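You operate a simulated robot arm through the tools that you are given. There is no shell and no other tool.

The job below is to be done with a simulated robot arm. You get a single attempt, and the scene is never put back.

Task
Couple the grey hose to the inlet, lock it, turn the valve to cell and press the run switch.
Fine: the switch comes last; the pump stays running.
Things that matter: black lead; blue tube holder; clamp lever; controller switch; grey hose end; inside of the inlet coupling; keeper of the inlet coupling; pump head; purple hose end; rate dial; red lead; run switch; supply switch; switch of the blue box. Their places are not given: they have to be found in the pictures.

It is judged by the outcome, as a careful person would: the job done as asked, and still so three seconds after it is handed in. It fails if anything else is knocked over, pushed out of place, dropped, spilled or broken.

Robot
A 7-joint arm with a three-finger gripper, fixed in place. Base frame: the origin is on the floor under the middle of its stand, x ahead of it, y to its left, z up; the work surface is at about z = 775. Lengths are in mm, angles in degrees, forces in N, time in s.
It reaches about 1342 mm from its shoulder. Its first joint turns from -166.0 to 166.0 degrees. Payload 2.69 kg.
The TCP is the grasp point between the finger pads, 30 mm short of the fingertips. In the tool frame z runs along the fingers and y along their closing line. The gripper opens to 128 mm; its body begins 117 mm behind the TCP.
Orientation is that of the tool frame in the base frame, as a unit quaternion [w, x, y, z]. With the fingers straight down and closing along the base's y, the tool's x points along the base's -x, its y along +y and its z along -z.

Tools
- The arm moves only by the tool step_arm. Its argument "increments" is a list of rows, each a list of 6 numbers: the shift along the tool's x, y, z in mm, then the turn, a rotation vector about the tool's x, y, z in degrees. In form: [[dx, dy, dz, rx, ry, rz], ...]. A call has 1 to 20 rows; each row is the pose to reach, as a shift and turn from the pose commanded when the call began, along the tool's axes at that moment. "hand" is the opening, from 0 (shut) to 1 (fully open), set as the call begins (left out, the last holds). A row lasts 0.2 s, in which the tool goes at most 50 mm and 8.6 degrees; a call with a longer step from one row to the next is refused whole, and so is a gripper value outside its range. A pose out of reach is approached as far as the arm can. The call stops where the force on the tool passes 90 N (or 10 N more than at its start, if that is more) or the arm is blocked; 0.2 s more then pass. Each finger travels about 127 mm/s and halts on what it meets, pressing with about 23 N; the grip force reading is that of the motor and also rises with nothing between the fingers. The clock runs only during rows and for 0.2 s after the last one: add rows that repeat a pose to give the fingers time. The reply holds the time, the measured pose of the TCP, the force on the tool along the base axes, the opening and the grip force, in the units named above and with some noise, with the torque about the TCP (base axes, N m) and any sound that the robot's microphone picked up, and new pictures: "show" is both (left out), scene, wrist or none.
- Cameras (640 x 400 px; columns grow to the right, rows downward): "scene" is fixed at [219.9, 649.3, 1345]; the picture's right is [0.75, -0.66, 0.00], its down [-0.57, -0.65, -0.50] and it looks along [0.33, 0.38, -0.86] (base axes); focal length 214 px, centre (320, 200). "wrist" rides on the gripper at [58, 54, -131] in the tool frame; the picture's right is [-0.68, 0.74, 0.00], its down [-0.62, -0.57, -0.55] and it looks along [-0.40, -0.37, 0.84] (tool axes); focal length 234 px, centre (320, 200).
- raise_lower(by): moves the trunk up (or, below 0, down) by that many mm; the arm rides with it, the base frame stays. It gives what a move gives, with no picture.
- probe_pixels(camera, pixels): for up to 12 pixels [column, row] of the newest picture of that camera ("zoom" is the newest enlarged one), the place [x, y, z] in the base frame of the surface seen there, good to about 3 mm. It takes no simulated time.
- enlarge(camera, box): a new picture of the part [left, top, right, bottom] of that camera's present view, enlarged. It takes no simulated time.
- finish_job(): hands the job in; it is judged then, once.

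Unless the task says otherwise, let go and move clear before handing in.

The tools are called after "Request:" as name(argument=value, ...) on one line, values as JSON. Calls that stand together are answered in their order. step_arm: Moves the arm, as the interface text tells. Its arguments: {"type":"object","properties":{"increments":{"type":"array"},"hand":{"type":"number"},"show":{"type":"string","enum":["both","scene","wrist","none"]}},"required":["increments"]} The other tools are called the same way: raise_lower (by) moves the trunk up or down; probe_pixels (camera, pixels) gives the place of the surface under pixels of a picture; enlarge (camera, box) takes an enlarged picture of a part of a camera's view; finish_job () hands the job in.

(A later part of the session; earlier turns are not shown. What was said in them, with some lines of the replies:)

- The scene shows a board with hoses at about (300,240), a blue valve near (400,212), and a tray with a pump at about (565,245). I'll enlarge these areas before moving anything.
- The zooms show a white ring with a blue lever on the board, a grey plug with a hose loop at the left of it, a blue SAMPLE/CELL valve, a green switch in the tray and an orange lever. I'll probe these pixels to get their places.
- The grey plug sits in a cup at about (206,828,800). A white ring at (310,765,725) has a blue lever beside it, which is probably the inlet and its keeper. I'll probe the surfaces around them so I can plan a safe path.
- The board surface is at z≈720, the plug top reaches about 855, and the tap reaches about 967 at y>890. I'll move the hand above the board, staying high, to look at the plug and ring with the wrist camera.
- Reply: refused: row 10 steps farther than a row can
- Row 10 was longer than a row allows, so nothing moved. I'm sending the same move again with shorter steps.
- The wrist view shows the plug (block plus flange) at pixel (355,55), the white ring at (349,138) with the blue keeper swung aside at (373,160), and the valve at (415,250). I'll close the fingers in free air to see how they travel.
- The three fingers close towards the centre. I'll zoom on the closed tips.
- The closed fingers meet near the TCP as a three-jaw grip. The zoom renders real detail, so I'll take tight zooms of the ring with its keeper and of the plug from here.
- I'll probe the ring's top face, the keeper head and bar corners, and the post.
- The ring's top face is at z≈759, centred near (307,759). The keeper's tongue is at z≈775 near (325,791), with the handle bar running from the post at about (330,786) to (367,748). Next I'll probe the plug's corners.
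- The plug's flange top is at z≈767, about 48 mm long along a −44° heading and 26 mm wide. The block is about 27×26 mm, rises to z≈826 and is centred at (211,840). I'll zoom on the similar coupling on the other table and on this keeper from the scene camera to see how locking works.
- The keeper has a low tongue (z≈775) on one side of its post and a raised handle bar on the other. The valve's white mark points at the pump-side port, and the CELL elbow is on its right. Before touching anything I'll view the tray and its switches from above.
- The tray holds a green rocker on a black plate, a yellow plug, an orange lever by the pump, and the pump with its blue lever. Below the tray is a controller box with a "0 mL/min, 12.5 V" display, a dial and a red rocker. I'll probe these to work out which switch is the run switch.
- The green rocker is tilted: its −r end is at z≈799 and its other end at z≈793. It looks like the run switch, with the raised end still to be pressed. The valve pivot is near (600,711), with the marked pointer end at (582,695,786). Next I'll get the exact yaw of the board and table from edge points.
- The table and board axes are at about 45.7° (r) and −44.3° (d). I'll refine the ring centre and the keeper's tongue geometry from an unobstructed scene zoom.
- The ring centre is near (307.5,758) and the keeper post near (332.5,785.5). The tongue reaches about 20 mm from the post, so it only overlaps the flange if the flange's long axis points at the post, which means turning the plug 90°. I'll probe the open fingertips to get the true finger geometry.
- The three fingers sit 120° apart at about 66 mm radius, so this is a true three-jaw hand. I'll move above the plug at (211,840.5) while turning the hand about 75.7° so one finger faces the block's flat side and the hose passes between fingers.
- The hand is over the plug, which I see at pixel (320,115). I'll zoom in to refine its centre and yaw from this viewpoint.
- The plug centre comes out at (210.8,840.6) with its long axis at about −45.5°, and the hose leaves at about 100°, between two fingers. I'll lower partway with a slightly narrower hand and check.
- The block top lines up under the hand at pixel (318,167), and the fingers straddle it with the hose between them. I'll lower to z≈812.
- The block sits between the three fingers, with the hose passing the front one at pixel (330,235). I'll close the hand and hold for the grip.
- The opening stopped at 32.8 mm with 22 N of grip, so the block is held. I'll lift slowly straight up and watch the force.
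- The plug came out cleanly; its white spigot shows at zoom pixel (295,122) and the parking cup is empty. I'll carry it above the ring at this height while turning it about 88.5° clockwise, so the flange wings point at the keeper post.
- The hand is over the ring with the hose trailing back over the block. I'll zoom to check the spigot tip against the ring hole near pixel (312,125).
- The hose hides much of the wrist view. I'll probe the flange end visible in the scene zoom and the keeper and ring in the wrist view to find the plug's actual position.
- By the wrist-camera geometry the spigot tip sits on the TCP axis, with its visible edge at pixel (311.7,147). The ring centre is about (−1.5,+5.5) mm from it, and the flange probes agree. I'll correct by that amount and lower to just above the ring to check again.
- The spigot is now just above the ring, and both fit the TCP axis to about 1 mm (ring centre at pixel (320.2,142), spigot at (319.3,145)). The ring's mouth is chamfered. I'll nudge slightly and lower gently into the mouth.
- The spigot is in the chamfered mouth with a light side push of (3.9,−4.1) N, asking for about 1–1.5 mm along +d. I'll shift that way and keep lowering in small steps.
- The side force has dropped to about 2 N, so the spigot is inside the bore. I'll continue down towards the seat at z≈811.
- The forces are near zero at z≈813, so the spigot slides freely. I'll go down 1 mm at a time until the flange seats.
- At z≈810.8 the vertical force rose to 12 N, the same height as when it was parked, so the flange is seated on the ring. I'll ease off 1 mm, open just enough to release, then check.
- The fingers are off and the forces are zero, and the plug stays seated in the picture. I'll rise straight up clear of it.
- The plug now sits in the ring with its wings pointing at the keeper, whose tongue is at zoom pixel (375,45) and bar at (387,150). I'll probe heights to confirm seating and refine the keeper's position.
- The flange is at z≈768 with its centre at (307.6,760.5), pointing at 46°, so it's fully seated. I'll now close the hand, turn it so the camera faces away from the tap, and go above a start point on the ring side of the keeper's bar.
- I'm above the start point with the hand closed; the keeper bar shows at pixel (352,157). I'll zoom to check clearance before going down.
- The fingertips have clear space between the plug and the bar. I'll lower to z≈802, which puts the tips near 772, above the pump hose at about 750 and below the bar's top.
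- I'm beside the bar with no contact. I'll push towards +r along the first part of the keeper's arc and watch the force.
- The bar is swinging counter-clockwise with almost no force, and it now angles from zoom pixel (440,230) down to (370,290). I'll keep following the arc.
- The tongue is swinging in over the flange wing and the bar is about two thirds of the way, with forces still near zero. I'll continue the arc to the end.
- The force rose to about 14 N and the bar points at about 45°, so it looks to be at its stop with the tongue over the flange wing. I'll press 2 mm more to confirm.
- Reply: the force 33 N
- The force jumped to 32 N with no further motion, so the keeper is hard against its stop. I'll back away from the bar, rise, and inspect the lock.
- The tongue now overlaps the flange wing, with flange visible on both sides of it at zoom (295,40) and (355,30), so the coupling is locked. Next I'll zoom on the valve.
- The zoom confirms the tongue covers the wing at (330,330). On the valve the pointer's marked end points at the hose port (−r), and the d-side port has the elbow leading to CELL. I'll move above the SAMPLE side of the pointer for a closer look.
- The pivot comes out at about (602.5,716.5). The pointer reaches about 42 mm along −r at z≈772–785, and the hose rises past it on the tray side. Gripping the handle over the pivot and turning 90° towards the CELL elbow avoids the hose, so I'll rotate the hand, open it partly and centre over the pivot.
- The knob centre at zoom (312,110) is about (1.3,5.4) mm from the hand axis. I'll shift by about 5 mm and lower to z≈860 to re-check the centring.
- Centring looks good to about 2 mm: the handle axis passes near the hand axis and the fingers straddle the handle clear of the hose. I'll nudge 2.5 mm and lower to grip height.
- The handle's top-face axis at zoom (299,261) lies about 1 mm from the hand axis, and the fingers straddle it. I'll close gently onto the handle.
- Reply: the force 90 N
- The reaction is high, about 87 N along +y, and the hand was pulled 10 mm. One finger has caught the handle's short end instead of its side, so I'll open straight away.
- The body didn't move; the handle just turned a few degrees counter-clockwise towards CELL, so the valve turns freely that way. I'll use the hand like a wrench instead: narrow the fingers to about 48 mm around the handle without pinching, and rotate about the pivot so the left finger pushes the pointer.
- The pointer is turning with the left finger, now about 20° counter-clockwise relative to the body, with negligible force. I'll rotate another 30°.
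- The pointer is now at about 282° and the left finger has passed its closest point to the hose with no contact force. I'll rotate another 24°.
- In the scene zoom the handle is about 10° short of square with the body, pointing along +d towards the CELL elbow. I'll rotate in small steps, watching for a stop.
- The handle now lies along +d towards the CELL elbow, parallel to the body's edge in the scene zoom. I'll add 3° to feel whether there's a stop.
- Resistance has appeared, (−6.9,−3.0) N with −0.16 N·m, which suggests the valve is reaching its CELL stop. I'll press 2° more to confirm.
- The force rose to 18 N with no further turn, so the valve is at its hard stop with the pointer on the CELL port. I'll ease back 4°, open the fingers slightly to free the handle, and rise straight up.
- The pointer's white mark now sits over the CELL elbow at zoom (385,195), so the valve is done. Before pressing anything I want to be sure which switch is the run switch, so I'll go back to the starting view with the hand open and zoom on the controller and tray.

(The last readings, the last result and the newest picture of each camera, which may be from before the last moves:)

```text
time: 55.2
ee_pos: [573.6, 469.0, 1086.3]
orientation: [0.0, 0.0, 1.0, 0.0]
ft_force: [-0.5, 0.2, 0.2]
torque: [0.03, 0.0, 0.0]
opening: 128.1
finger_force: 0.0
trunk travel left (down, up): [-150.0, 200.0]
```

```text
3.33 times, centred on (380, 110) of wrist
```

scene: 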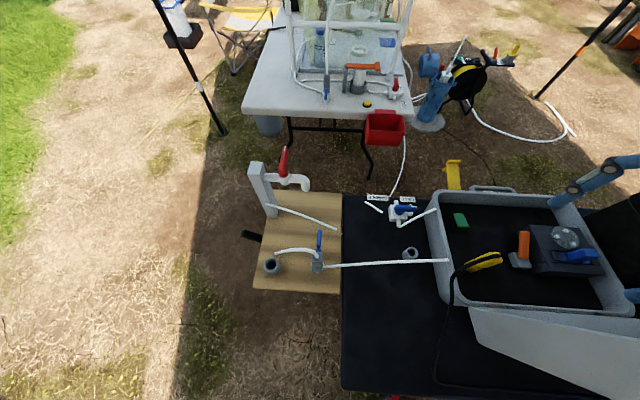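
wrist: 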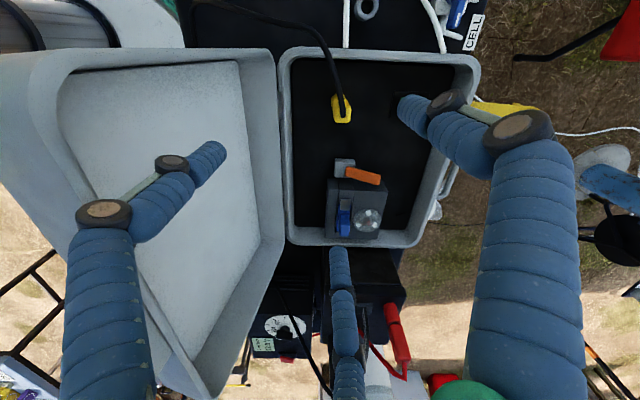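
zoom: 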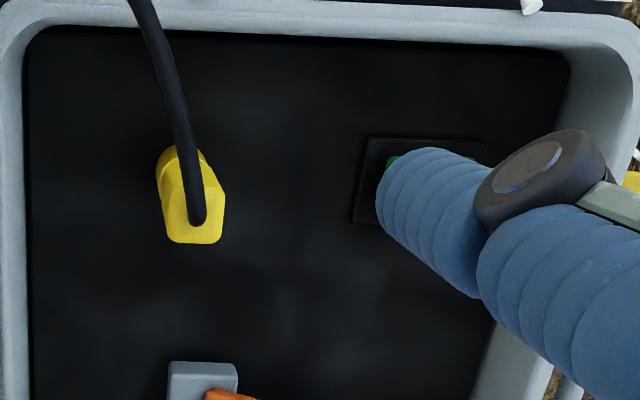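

The controller's display is lit ("0 mL/min, 12.0 V"), so it already has power, and its red rocker is the controller's own switch. I'll look more closely around the battery and the case for other switches or labels.

Request:
enlarge(camera="wrist", box=[245, 305, 305, 375])

Request:
enlarge(camera="wrist", box=[300, 240, 420, 400])

Request:
enlarge(camera="wrist", box=[310, 150, 400, 245])

Request:
enlarge(camera="scene", box=[440, 190, 620, 310])

Request:
enlarge(camera="scene", box=[445, 200, 485, 240])

```text
5.71 times, centred on (275, 340) of wrist
```

zoom: 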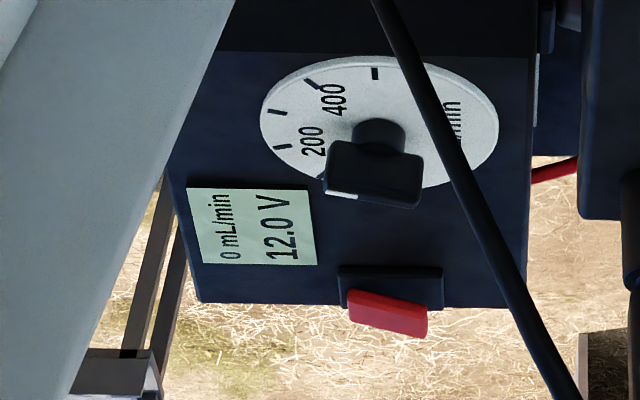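

```text
2.50 times, centred on (360, 320) of wrist
```

zoom: 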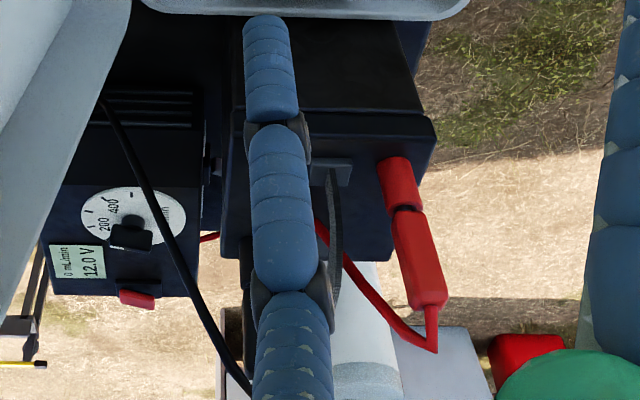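

```text
4.21 times, centred on (355, 198) of wrist
```

zoom: 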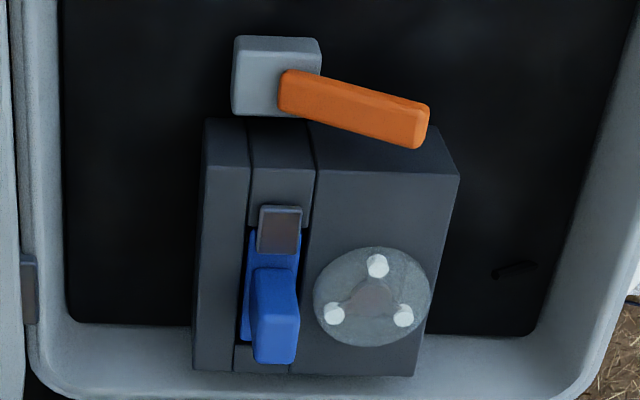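

```text
3.33 times, centred on (530, 250) of scene
```

zoom: 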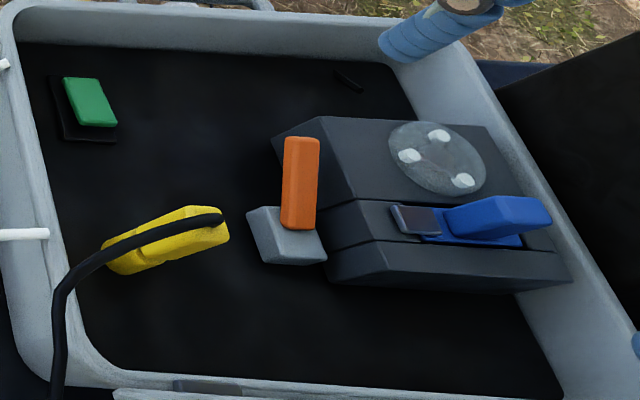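

```text
10.00 times, centred on (465, 220) of scene
```

zoom: 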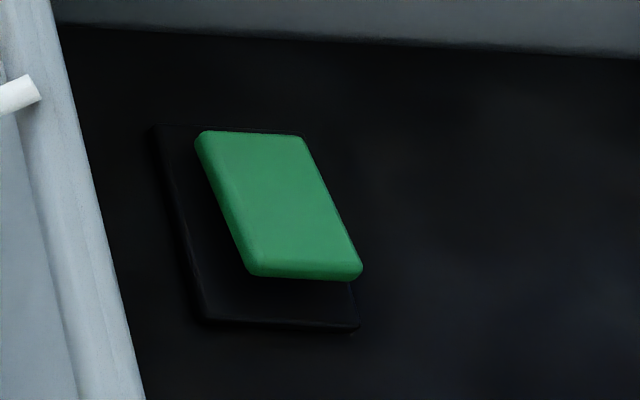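

I'll zoom tighter on the pump's blue part and on the orange lever, to rule them out as the run switch.

Request:
enlarge(camera="wrist", box=[325, 190, 385, 245])

Request:
enlarge(camera="scene", box=[505, 225, 605, 285])

Request:
probe_pixels(camera="wrist", pixels=[[345, 200], [345, 208], [345, 216], [345, 226], [345, 233], [349, 212], [335, 200], [360, 195], [348, 188], [372, 178], [368, 222], [343, 165]])

Request:
enlarge(camera="scene", box=[350, 60, 410, 115])

```text
7.27 times, centred on (355, 218) of wrist
```

zoom: 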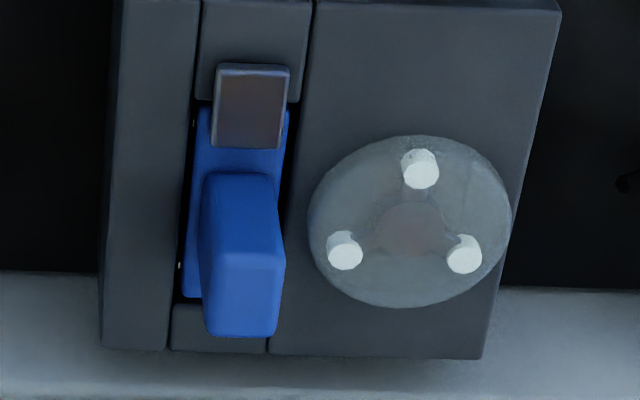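

```text
6.40 times, centred on (555, 255) of scene
```

zoom: 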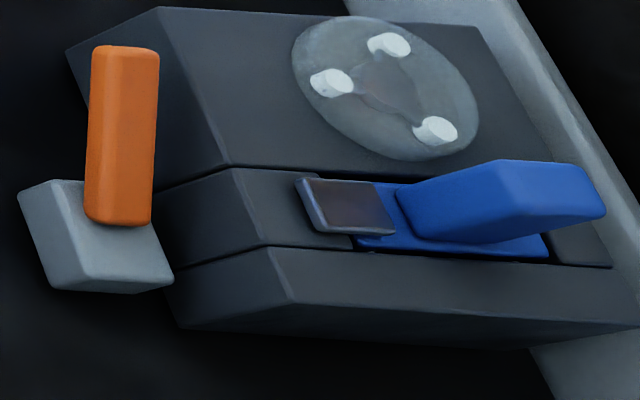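

```text
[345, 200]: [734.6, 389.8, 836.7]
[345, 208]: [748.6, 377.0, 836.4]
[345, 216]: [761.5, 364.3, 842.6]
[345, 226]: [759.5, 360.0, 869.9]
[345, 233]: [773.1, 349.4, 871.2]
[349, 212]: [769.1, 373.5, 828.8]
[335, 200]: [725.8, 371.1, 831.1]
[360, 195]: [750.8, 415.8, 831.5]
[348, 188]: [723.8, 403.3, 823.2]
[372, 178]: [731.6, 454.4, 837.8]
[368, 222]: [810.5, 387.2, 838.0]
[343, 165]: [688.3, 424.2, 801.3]
```

```text
7.27 times, centred on (380, 88) of scene
```

zoom: 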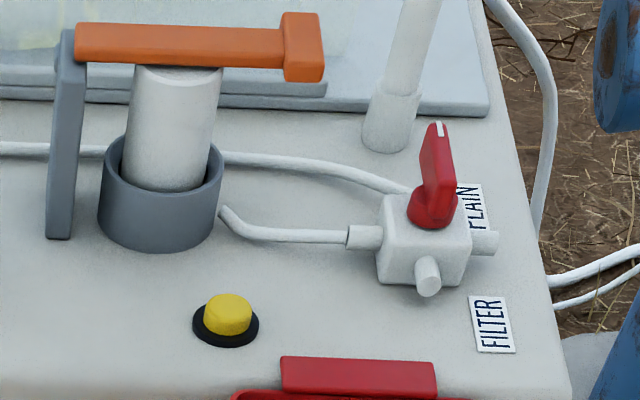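

The blue part is the pump's latch clamp and the orange piece is a lever on a grey block, so neither is a switch. The green rocker on its black plate in the pump case is the run switch, and I'll measure its tilt precisely.

Request:
enlarge(camera="scene", box=[445, 200, 485, 240])

Request:
probe_pixels(camera="zoom", pixels=[[215, 142], [295, 142], [350, 265], [258, 262], [280, 200], [235, 180], [325, 215], [255, 140], [305, 262], [180, 140], [215, 315], [345, 320]])

Request:
probe_pixels(camera="scene", pixels=[[448, 203], [440, 225], [480, 197], [449, 250], [432, 200], [470, 190], [495, 252], [478, 262], [470, 265], [465, 240], [500, 230], [445, 240]])

```text
10.00 times, centred on (465, 220) of scene
```

zoom: 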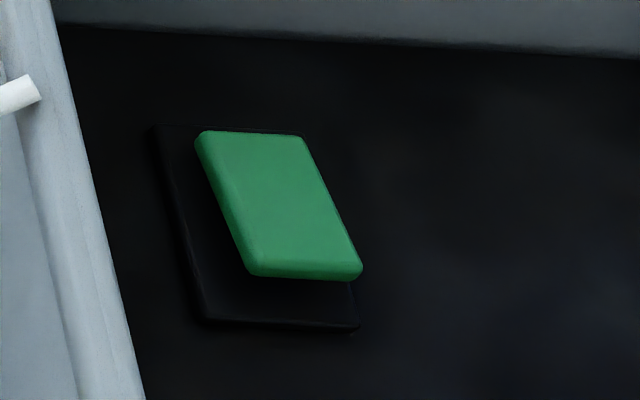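

```text
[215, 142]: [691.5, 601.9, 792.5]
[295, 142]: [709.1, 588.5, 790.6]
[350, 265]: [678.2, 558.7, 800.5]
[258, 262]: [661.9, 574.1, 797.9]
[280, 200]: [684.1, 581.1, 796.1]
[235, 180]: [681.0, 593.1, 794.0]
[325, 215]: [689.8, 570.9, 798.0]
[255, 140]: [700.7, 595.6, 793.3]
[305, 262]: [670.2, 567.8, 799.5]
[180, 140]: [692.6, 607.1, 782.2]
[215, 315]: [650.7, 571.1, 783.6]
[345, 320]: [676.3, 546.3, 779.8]
```

```text
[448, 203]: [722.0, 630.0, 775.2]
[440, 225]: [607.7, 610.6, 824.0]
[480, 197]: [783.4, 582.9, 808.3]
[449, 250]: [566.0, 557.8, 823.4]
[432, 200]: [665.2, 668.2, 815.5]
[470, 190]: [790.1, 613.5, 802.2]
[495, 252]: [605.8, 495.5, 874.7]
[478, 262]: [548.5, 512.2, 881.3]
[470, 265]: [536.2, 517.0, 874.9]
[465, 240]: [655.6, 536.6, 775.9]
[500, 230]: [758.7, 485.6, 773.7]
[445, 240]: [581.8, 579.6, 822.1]
```

The rocker is centred at about (685,581). Its −r end stands at z≈799.5 and its +r end at about 792, so the −r end is the one to press. I'll close the hand and move above that end.

Request:
step_arm(increments=[[-25, 25, 0, 0, 0, -4], [-50, 50, 0, 0, 0, -8], [-75, 76, 0, 0, 0, -12], [-98.9, 100.7, 0, 0, 0, -15.7], [-98.9, 100.7, 0, 0, 0, -15.7], [-98.9, 100.7, 40, 0, 0, -15.7], [-98.9, 100.7, 80, 0, 0, -15.7], [-98.9, 100.7, 120, 0, 0, -15.7], [-98.9, 100.7, 160, 0, 0, -15.7], [-98.9, 100.7, 190, 0, 0, -15.7], [-98.9, 100.7, 190, 0, 0, -15.7]], hand=0)

Request:
enlarge(camera="wrist", box=[260, 100, 380, 220])

Request:
enlarge(camera="scene", box=[435, 180, 505, 240])

```text
time: 57.6
ee_pos: [673.4, 570.8, 894.6]
orientation: [0.0, -0.136, 0.991, 0.0]
ft_force: [1.1, 0.2, 0.7]
torque: [-0.03, 0.0, 0.02]
opening: 2.2
finger_force: 23.0
trunk travel left (down, up): [-150.0, 200.0]
```

scene: 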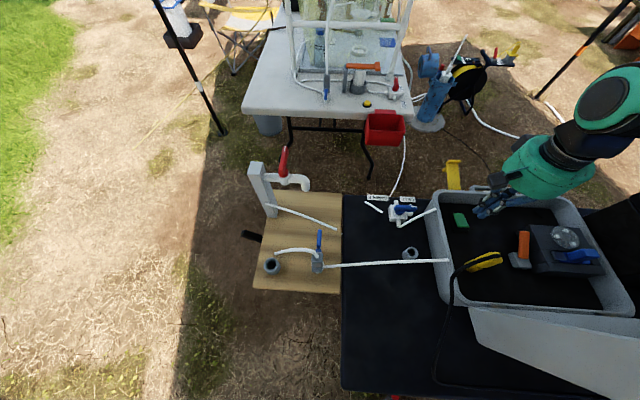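
wrist: 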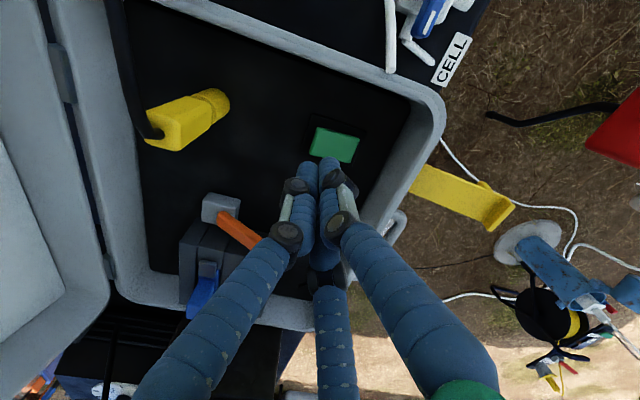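

```text
3.33 times, centred on (320, 160) of wrist
```

zoom: 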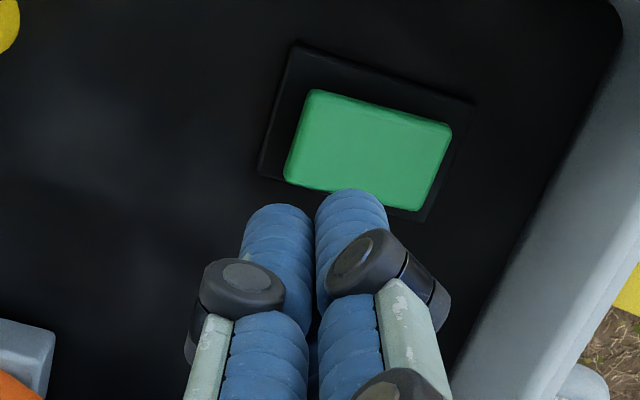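

```text
6.67 times, centred on (470, 210) of scene
```

zoom: 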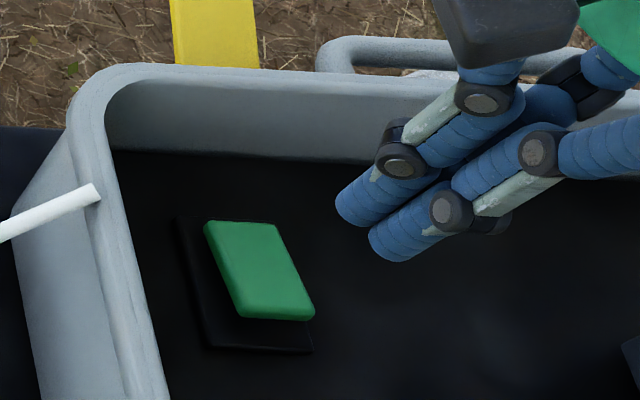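

The hand axis meets the rocker near zoom (318,141), about 6 mm inside its raised end and centred across it. I'll shift 4 mm towards that end and lower to just above it.

Request:
step_arm(increments=[[3.5, -2, 15, 0, 0, 0], [3.5, -2, 30, 0, 0, 0], [3.5, -2, 44, 0, 0, 0], [3.5, -2, 55, 0, 0, 0], [3.5, -2, 55, 0, 0, 0]])

Request:
enlarge(camera="wrist", box=[260, 100, 380, 220])

Request:
enlarge(camera="scene", box=[435, 180, 505, 240])

```text
time: 58.8
ee_pos: [670.3, 568.1, 838.1]
orientation: [0.0, -0.137, 0.991, 0.001]
ft_force: [0.7, -0.4, -0.1]
torque: [-0.03, 0.04, -0.02]
opening: 2.3
finger_force: 23.2
trunk travel left (down, up): [-150.0, 200.0]
```

scene: 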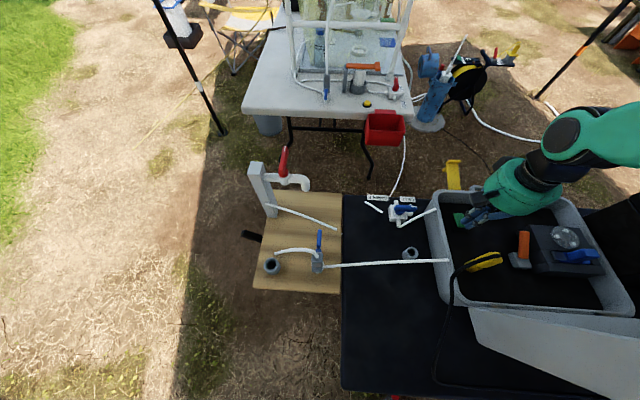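
wrist: 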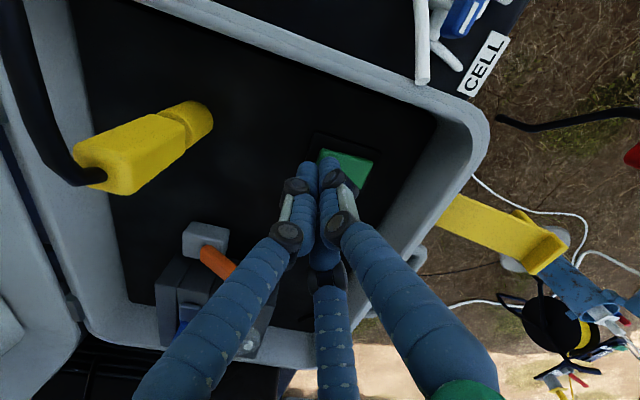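

```text
3.33 times, centred on (320, 160) of wrist
```

zoom: 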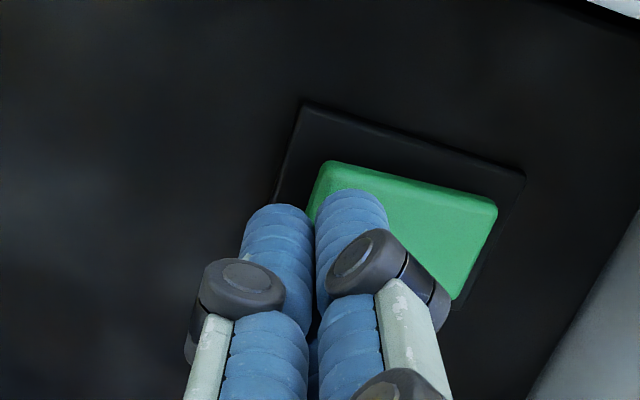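

```text
6.67 times, centred on (470, 210) of scene
```

zoom: 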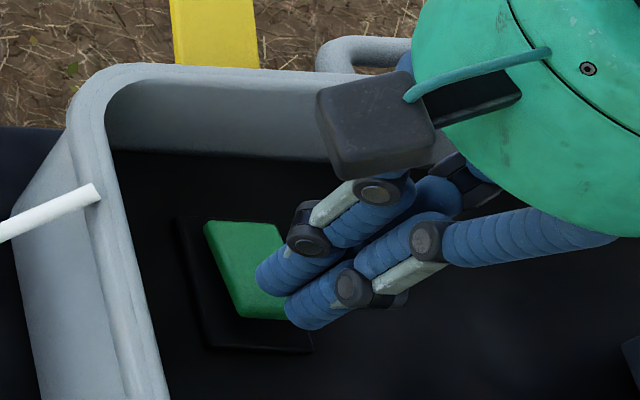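

The fingertips are just above the raised end of the green rocker. I'll lower in small steps and watch force and sound.

Request:
step_arm(increments=[[0, 0, 3, 0, 0, 0], [0, 0, 5, 0, 0, 0], [0, 0, 7, 0, 0, 0], [0, 0, 8.5, 0, 0, 0]], show="scene")

Request:
enlarge(camera="scene", box=[435, 180, 505, 240])

```text
time: 59.8
ee_pos: [669.9, 567.8, 831.5]
orientation: [-0.001, -0.136, 0.991, 0.001]
ft_force: [-0.2, 0.1, -1.3]
torque: [0.0, -0.02, -0.04]
opening: 2.2
finger_force: 23.2
trunk travel left (down, up): [-150.0, 200.0]
```

scene: 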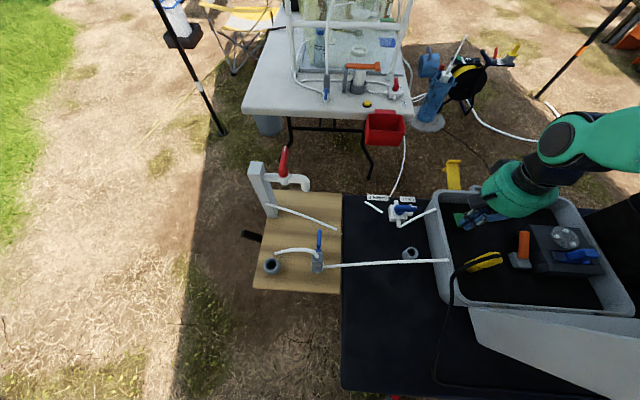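

```text
6.67 times, centred on (470, 210) of scene
```

zoom: 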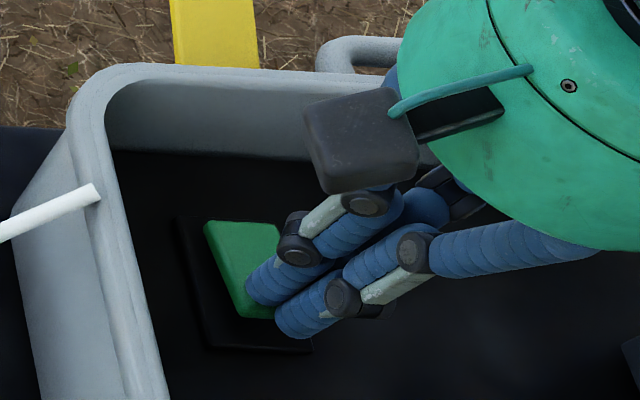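

There's no contact yet at z≈830. I'll keep going down in 1 mm steps.

Request:
step_arm(increments=[[0, 0, 1, 0, 0, 0], [0, 0, 2, 0, 0, 0], [0, 0, 3, 0, 0, 0]], show="scene")

Request:
enlarge(camera="scene", box=[435, 180, 505, 240])

```text
time: 60.6
ee_pos: [670.5, 568.4, 828.3]
orientation: [0.0, -0.137, 0.991, 0.0]
ft_force: [0.0, 0.9, 0.2]
torque: [0.0, 0.02, 0.01]
opening: 2.4
finger_force: 23.2
trunk travel left (down, up): [-150.0, 200.0]
```

scene: 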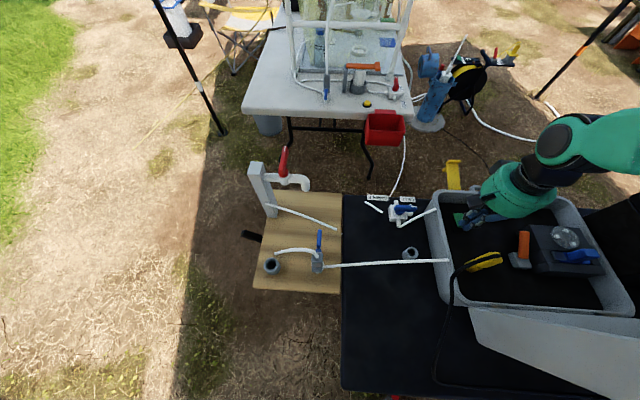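

```text
6.67 times, centred on (470, 210) of scene
```

zoom: 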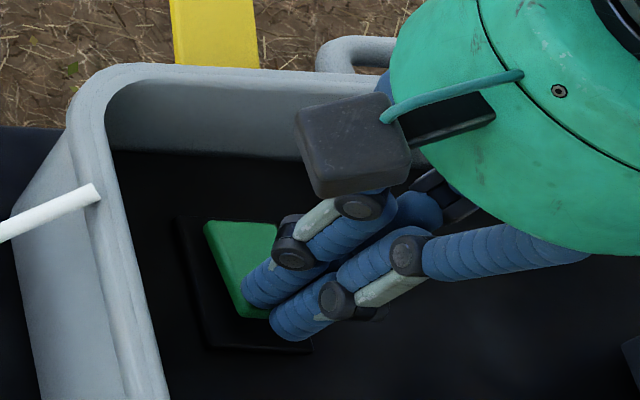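

Request:
step_arm(increments=[[0, 0, 1, 0, 0, 0], [0, 0, 2, 0, 0, 0], [0, 0, 3, 0, 0, 0]], show="scene")

Request:
enlarge(camera="scene", box=[445, 195, 485, 235])

```text
time: 61.4
ee_pos: [670.8, 567.7, 825.8]
orientation: [0.001, -0.136, 0.991, 0.0]
ft_force: [0.3, -0.4, 0.8]
torque: [0.01, 0.0, -0.04]
opening: 2.1
finger_force: 22.8
trunk travel left (down, up): [-150.0, 200.0]
```

scene: 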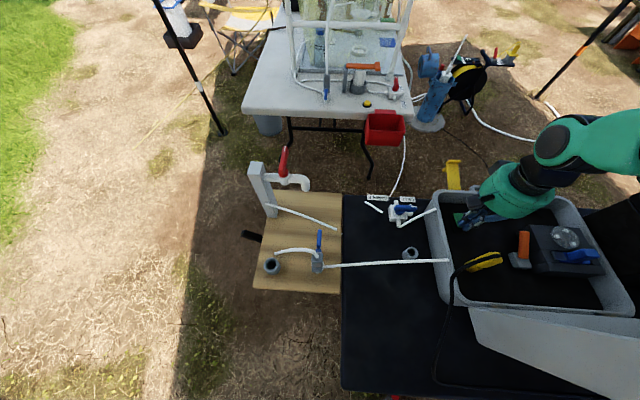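

```text
10.00 times, centred on (465, 215) of scene
```

zoom: 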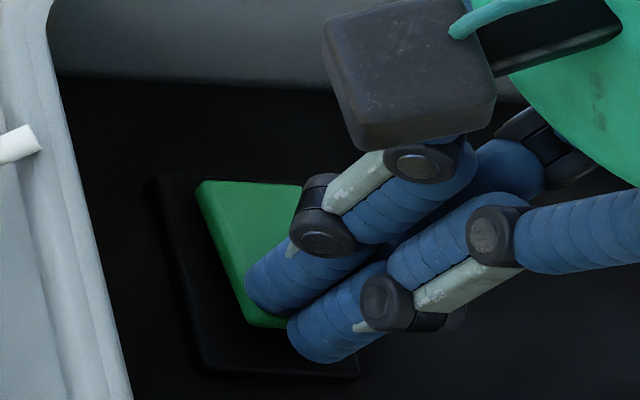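

Request:
step_arm(increments=[[0, 0, 1, 0, 0, 0], [0, 0, 2, 0, 0, 0], [0, 0, 3, 0, 0, 0]], show="scene")

Request:
enlarge(camera="scene", box=[445, 195, 485, 235])

```text
time: 62.2
ee_pos: [669.9, 567.6, 821.9]
orientation: [0.0, -0.137, 0.991, 0.0]
ft_force: [-0.4, -1.0, 0.5]
torque: [0.02, -0.02, 0.02]
opening: 2.1
finger_force: 31.3
trunk travel left (down, up): [-150.0, 200.0]
```

scene: 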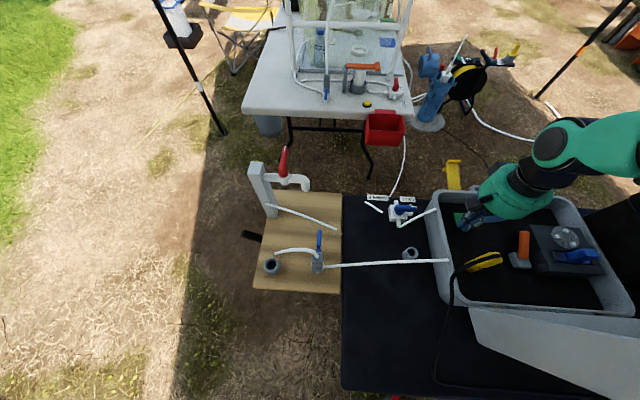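

```text
10.00 times, centred on (465, 215) of scene
```

zoom: 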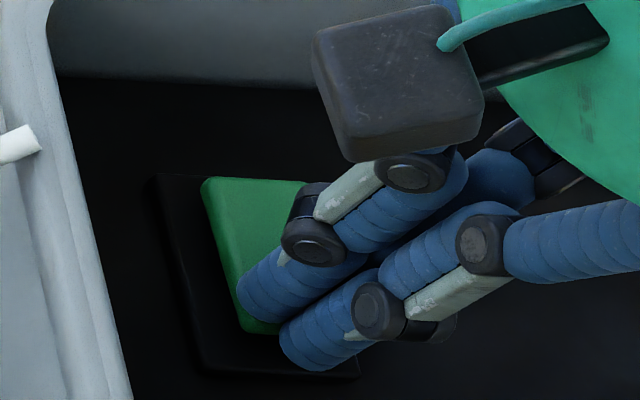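

The rocker is starting to tilt: its +r corner in the zoom moved from (197,185) to (205,180). I'll continue pressing down.

Request:
step_arm(increments=[[0, 0, 1, 0, 0, 0], [0, 0, 2, 0, 0, 0], [0, 0, 3, 0, 0, 0]], show="scene")

Request:
enlarge(camera="scene", box=[445, 195, 485, 235])

```text
time: 63.0
ee_pos: [670.3, 566.8, 820.0]
orientation: [0.0, -0.137, 0.991, 0.0]
ft_force: [0.1, 0.2, 2.0]
torque: [0.02, -0.01, -0.04]
opening: 1.9
finger_force: 31.5
trunk travel left (down, up): [-150.0, 200.0]
```

scene: 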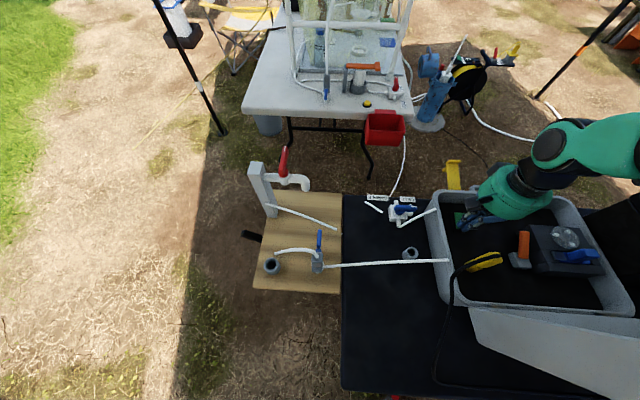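

```text
10.00 times, centred on (465, 215) of scene
```

zoom: 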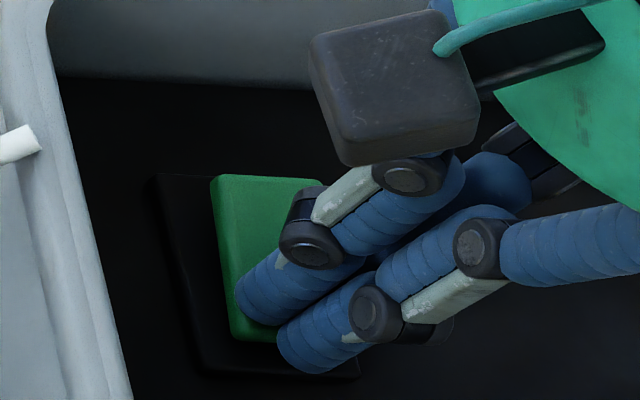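

The rocker is clearly tipping over, and its left edge now runs from (212,177) to (230,335). I'll go a little further until it bottoms.

Request:
step_arm(increments=[[0, 0, 1, 0, 0, 0], [0, 0, 2, 0, 0, 0], [0, 0, 2, 0, 0, 0]], show="scene")

Request:
enlarge(camera="scene", box=[445, 195, 485, 235])

Request:
enlarge(camera="scene", box=[505, 225, 605, 285])

```text
time: 63.8
ee_pos: [669.1, 566.8, 820.3]
orientation: [0.001, -0.136, 0.991, 0.001]
ft_force: [-4.2, -3.6, 21.4]
torque: [0.1, -0.09, -0.01]
opening: 5.9
finger_force: 31.3
trunk travel left (down, up): [-150.0, 200.0]
```

scene: 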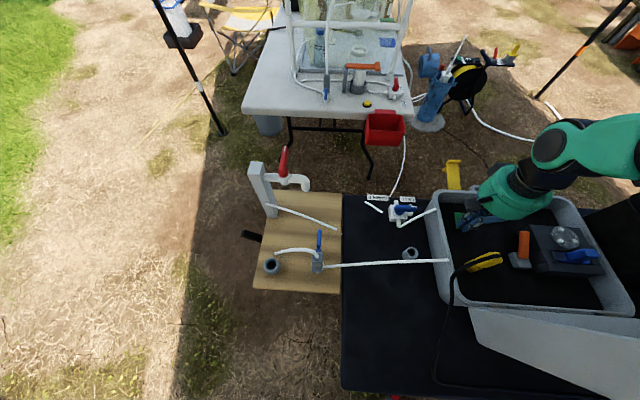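

```text
10.00 times, centred on (465, 215) of scene
```

zoom: 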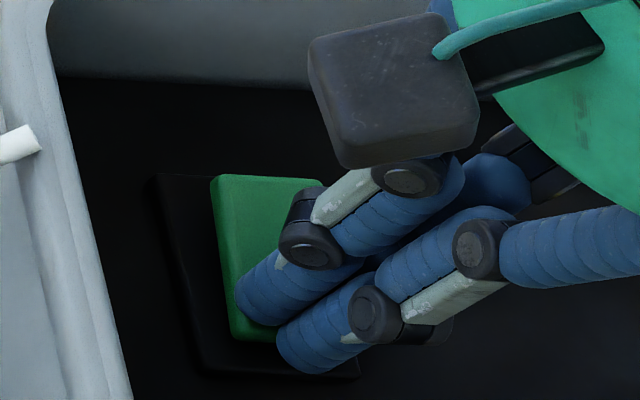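

```text
6.40 times, centred on (555, 255) of scene
```

zoom: 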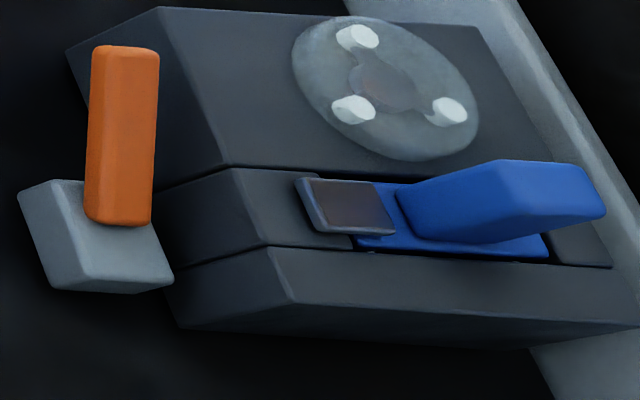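

The press bottomed at 21 N, and the pump head's white rollers have rotated (now at (358,38), (352,108) and (450,112)), so the pump has started. I'll lift straight off and check that it keeps running.

Request:
step_arm(increments=[[0, 0, -10, 0, 0, 0], [0, 0, -30, 0, 0, 0], [0, 0, -60, 0, 0, 0], [0, 0, -100, 0, 0, 0], [0, 0, -145, 0, 0, 0], [0, 0, -190, 0, 0, 0], [0, 0, -230, 0, 0, 0]])

Request:
enlarge(camera="scene", box=[445, 195, 485, 235])

Request:
enlarge(camera="scene", box=[505, 225, 605, 285])

```text
time: 65.4
ee_pos: [669.2, 565.8, 1047.3]
orientation: [-0.001, -0.137, 0.991, -0.001]
ft_force: [0.1, -0.1, -0.5]
torque: [0.03, -0.01, 0.02]
opening: 2.1
finger_force: 31.8
trunk travel left (down, up): [-150.0, 200.0]
```

scene: 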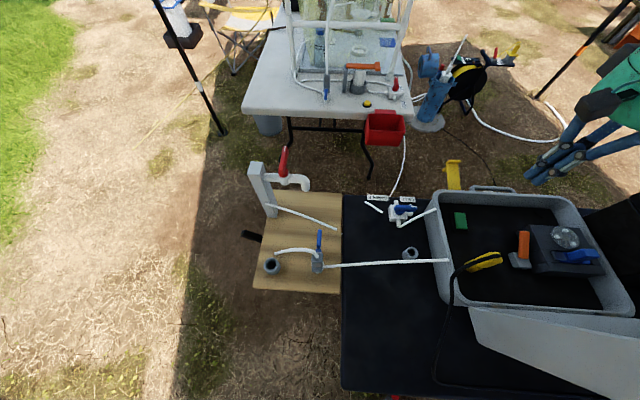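
wrist: 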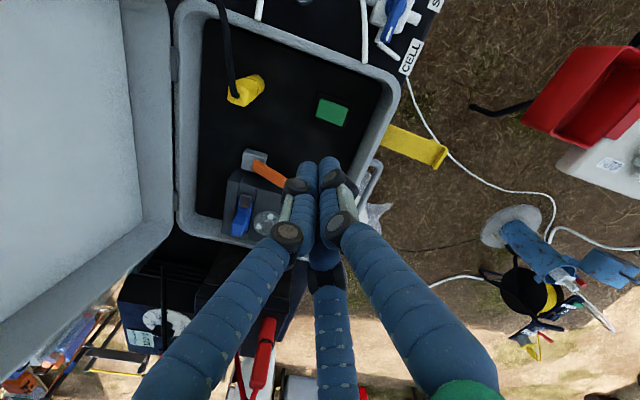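

```text
10.00 times, centred on (465, 215) of scene
```

zoom: 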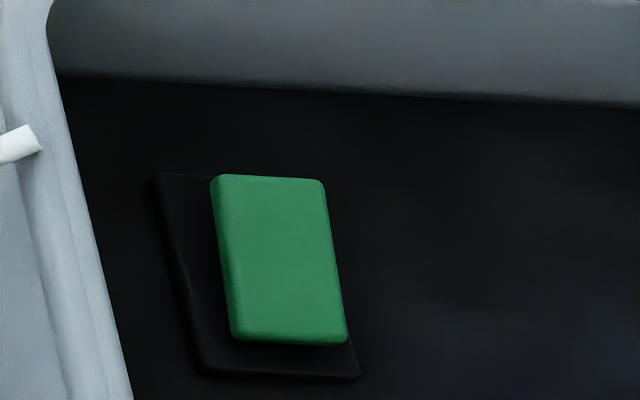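

```text
6.40 times, centred on (555, 255) of scene
```

zoom: 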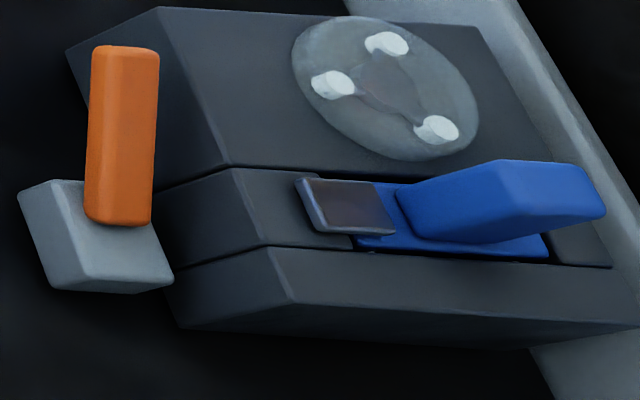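

The rocker stays latched in its new position. I'll wait briefly and check that the rollers still turn and that the coupling and valve are unchanged.

Request:
step_arm(increments=[[0, 0, -10, 0, 0, 0], [0, 0, -20, 0, 0, 0], [0, 0, -20, 0, 0, 0], [0, 0, -20, 0, 0, 0]])

Request:
enlarge(camera="scene", box=[505, 225, 605, 285])

Request:
enlarge(camera="scene", box=[290, 220, 360, 290])

Request:
enlarge(camera="scene", box=[370, 180, 440, 235])

Request:
enlarge(camera="wrist", box=[100, 270, 220, 380])

```text
time: 66.4
ee_pos: [670.2, 566.2, 1067.7]
orientation: [0.0, -0.137, 0.991, 0.0]
ft_force: [-0.2, -0.2, 0.3]
torque: [-0.02, 0.02, 0.01]
opening: 2.1
finger_force: 31.6
trunk travel left (down, up): [-150.0, 200.0]
```

scene: 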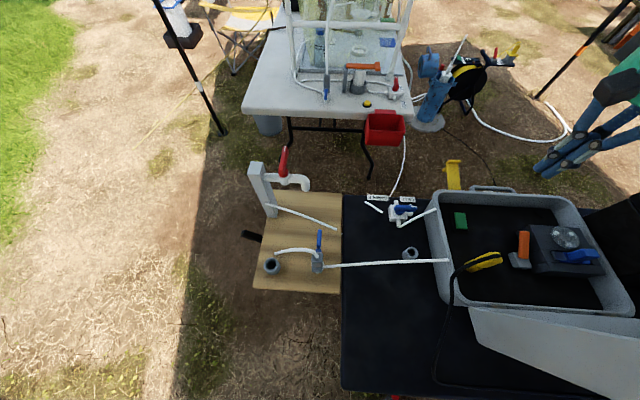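
wrist: 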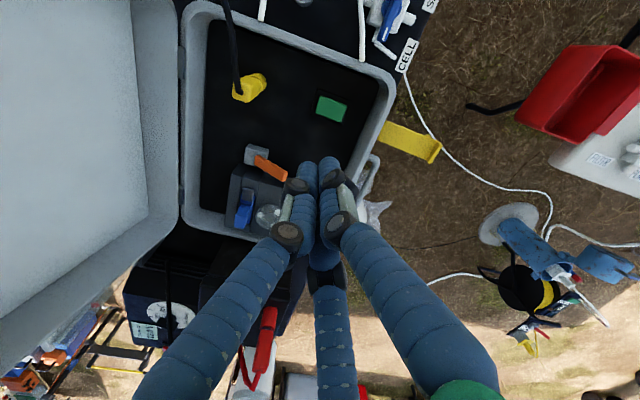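

```text
6.40 times, centred on (555, 255) of scene
```

zoom: 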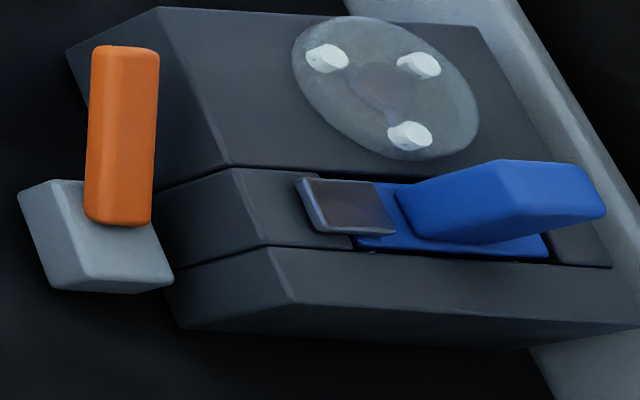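

```text
5.71 times, centred on (325, 255) of scene
```

zoom: 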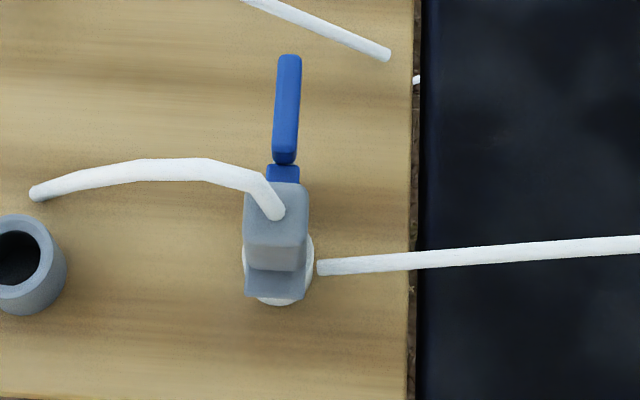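

```text
7.27 times, centred on (405, 208) of scene
```

zoom: 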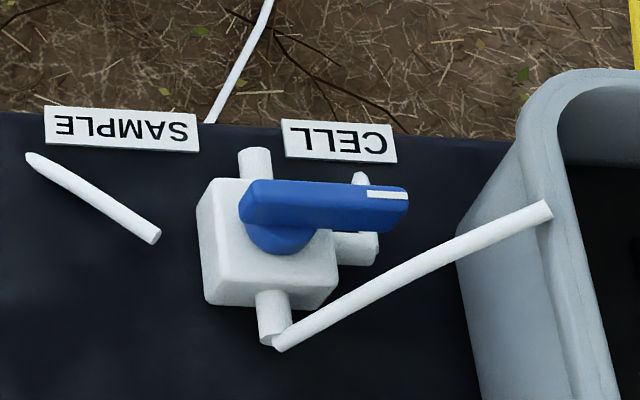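

```text
3.64 times, centred on (160, 325) of wrist
```

zoom: 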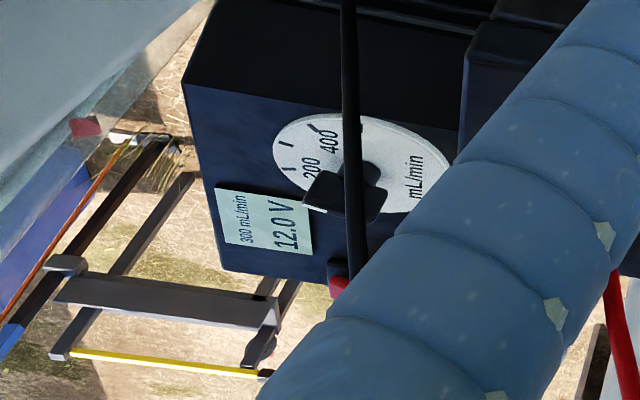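

The controller now reads "300 mL/min" and the rollers keep turning. The valve points to CELL and the keeper is over the flange. The hose's far end at zoom (35,195) looks cut off, so I'll check it before handing in.

Request:
enlarge(camera="scene", box=[240, 220, 330, 290])

Request:
probe_pixels(camera="scene", pixels=[[276, 254], [283, 250], [290, 248], [300, 249], [310, 250], [318, 256]])

```text
5.71 times, centred on (285, 255) of scene
```

zoom: 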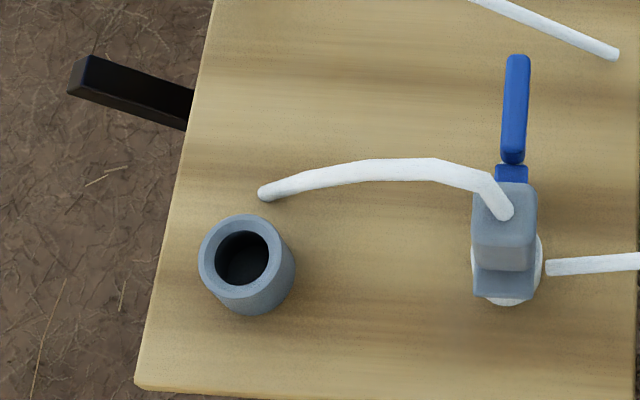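

```text
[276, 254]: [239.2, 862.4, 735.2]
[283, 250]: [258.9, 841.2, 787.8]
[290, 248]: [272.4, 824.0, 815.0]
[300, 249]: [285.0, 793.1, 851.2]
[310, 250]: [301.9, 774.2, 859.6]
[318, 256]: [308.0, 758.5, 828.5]
```

The hose simply runs from the plug down to its anchor below the board, so it's intact. The plug is seated and locked, the valve is on CELL, the pump is running at 300 mL/min, and the hand is clear, so I'm handing the job in.

Request:
finish_job()

```text
The job is handed in.
```

The job is finished and handed in: the grey hose is coupled and locked, the valve is on CELL, and the pump is running. I haven't seen the judge's result.

- **Hose:** The grey hose end is fully seated in the inlet. I turned it 90° so its flange sits under the keeper.
- **Lock:** The keeper is swung against its stop, with its tongue over the flange.
- **Valve:** The pointer is at its stop over the CELL port. My first try at gripping the handle caught its short end and pulled at about 87 N. I let go straight away; the valve body hadn't moved, and I then turned the handle by pushing it round.
- **Run switch:** I pressed the green rocker in the pump case last. It stayed down, the pump head kept turning, and the controller display went from 0 to 300 mL/min.

In the last pictures nothing was knocked over or out of place. The hand was empty and raised clear of the pump case before I handed in.
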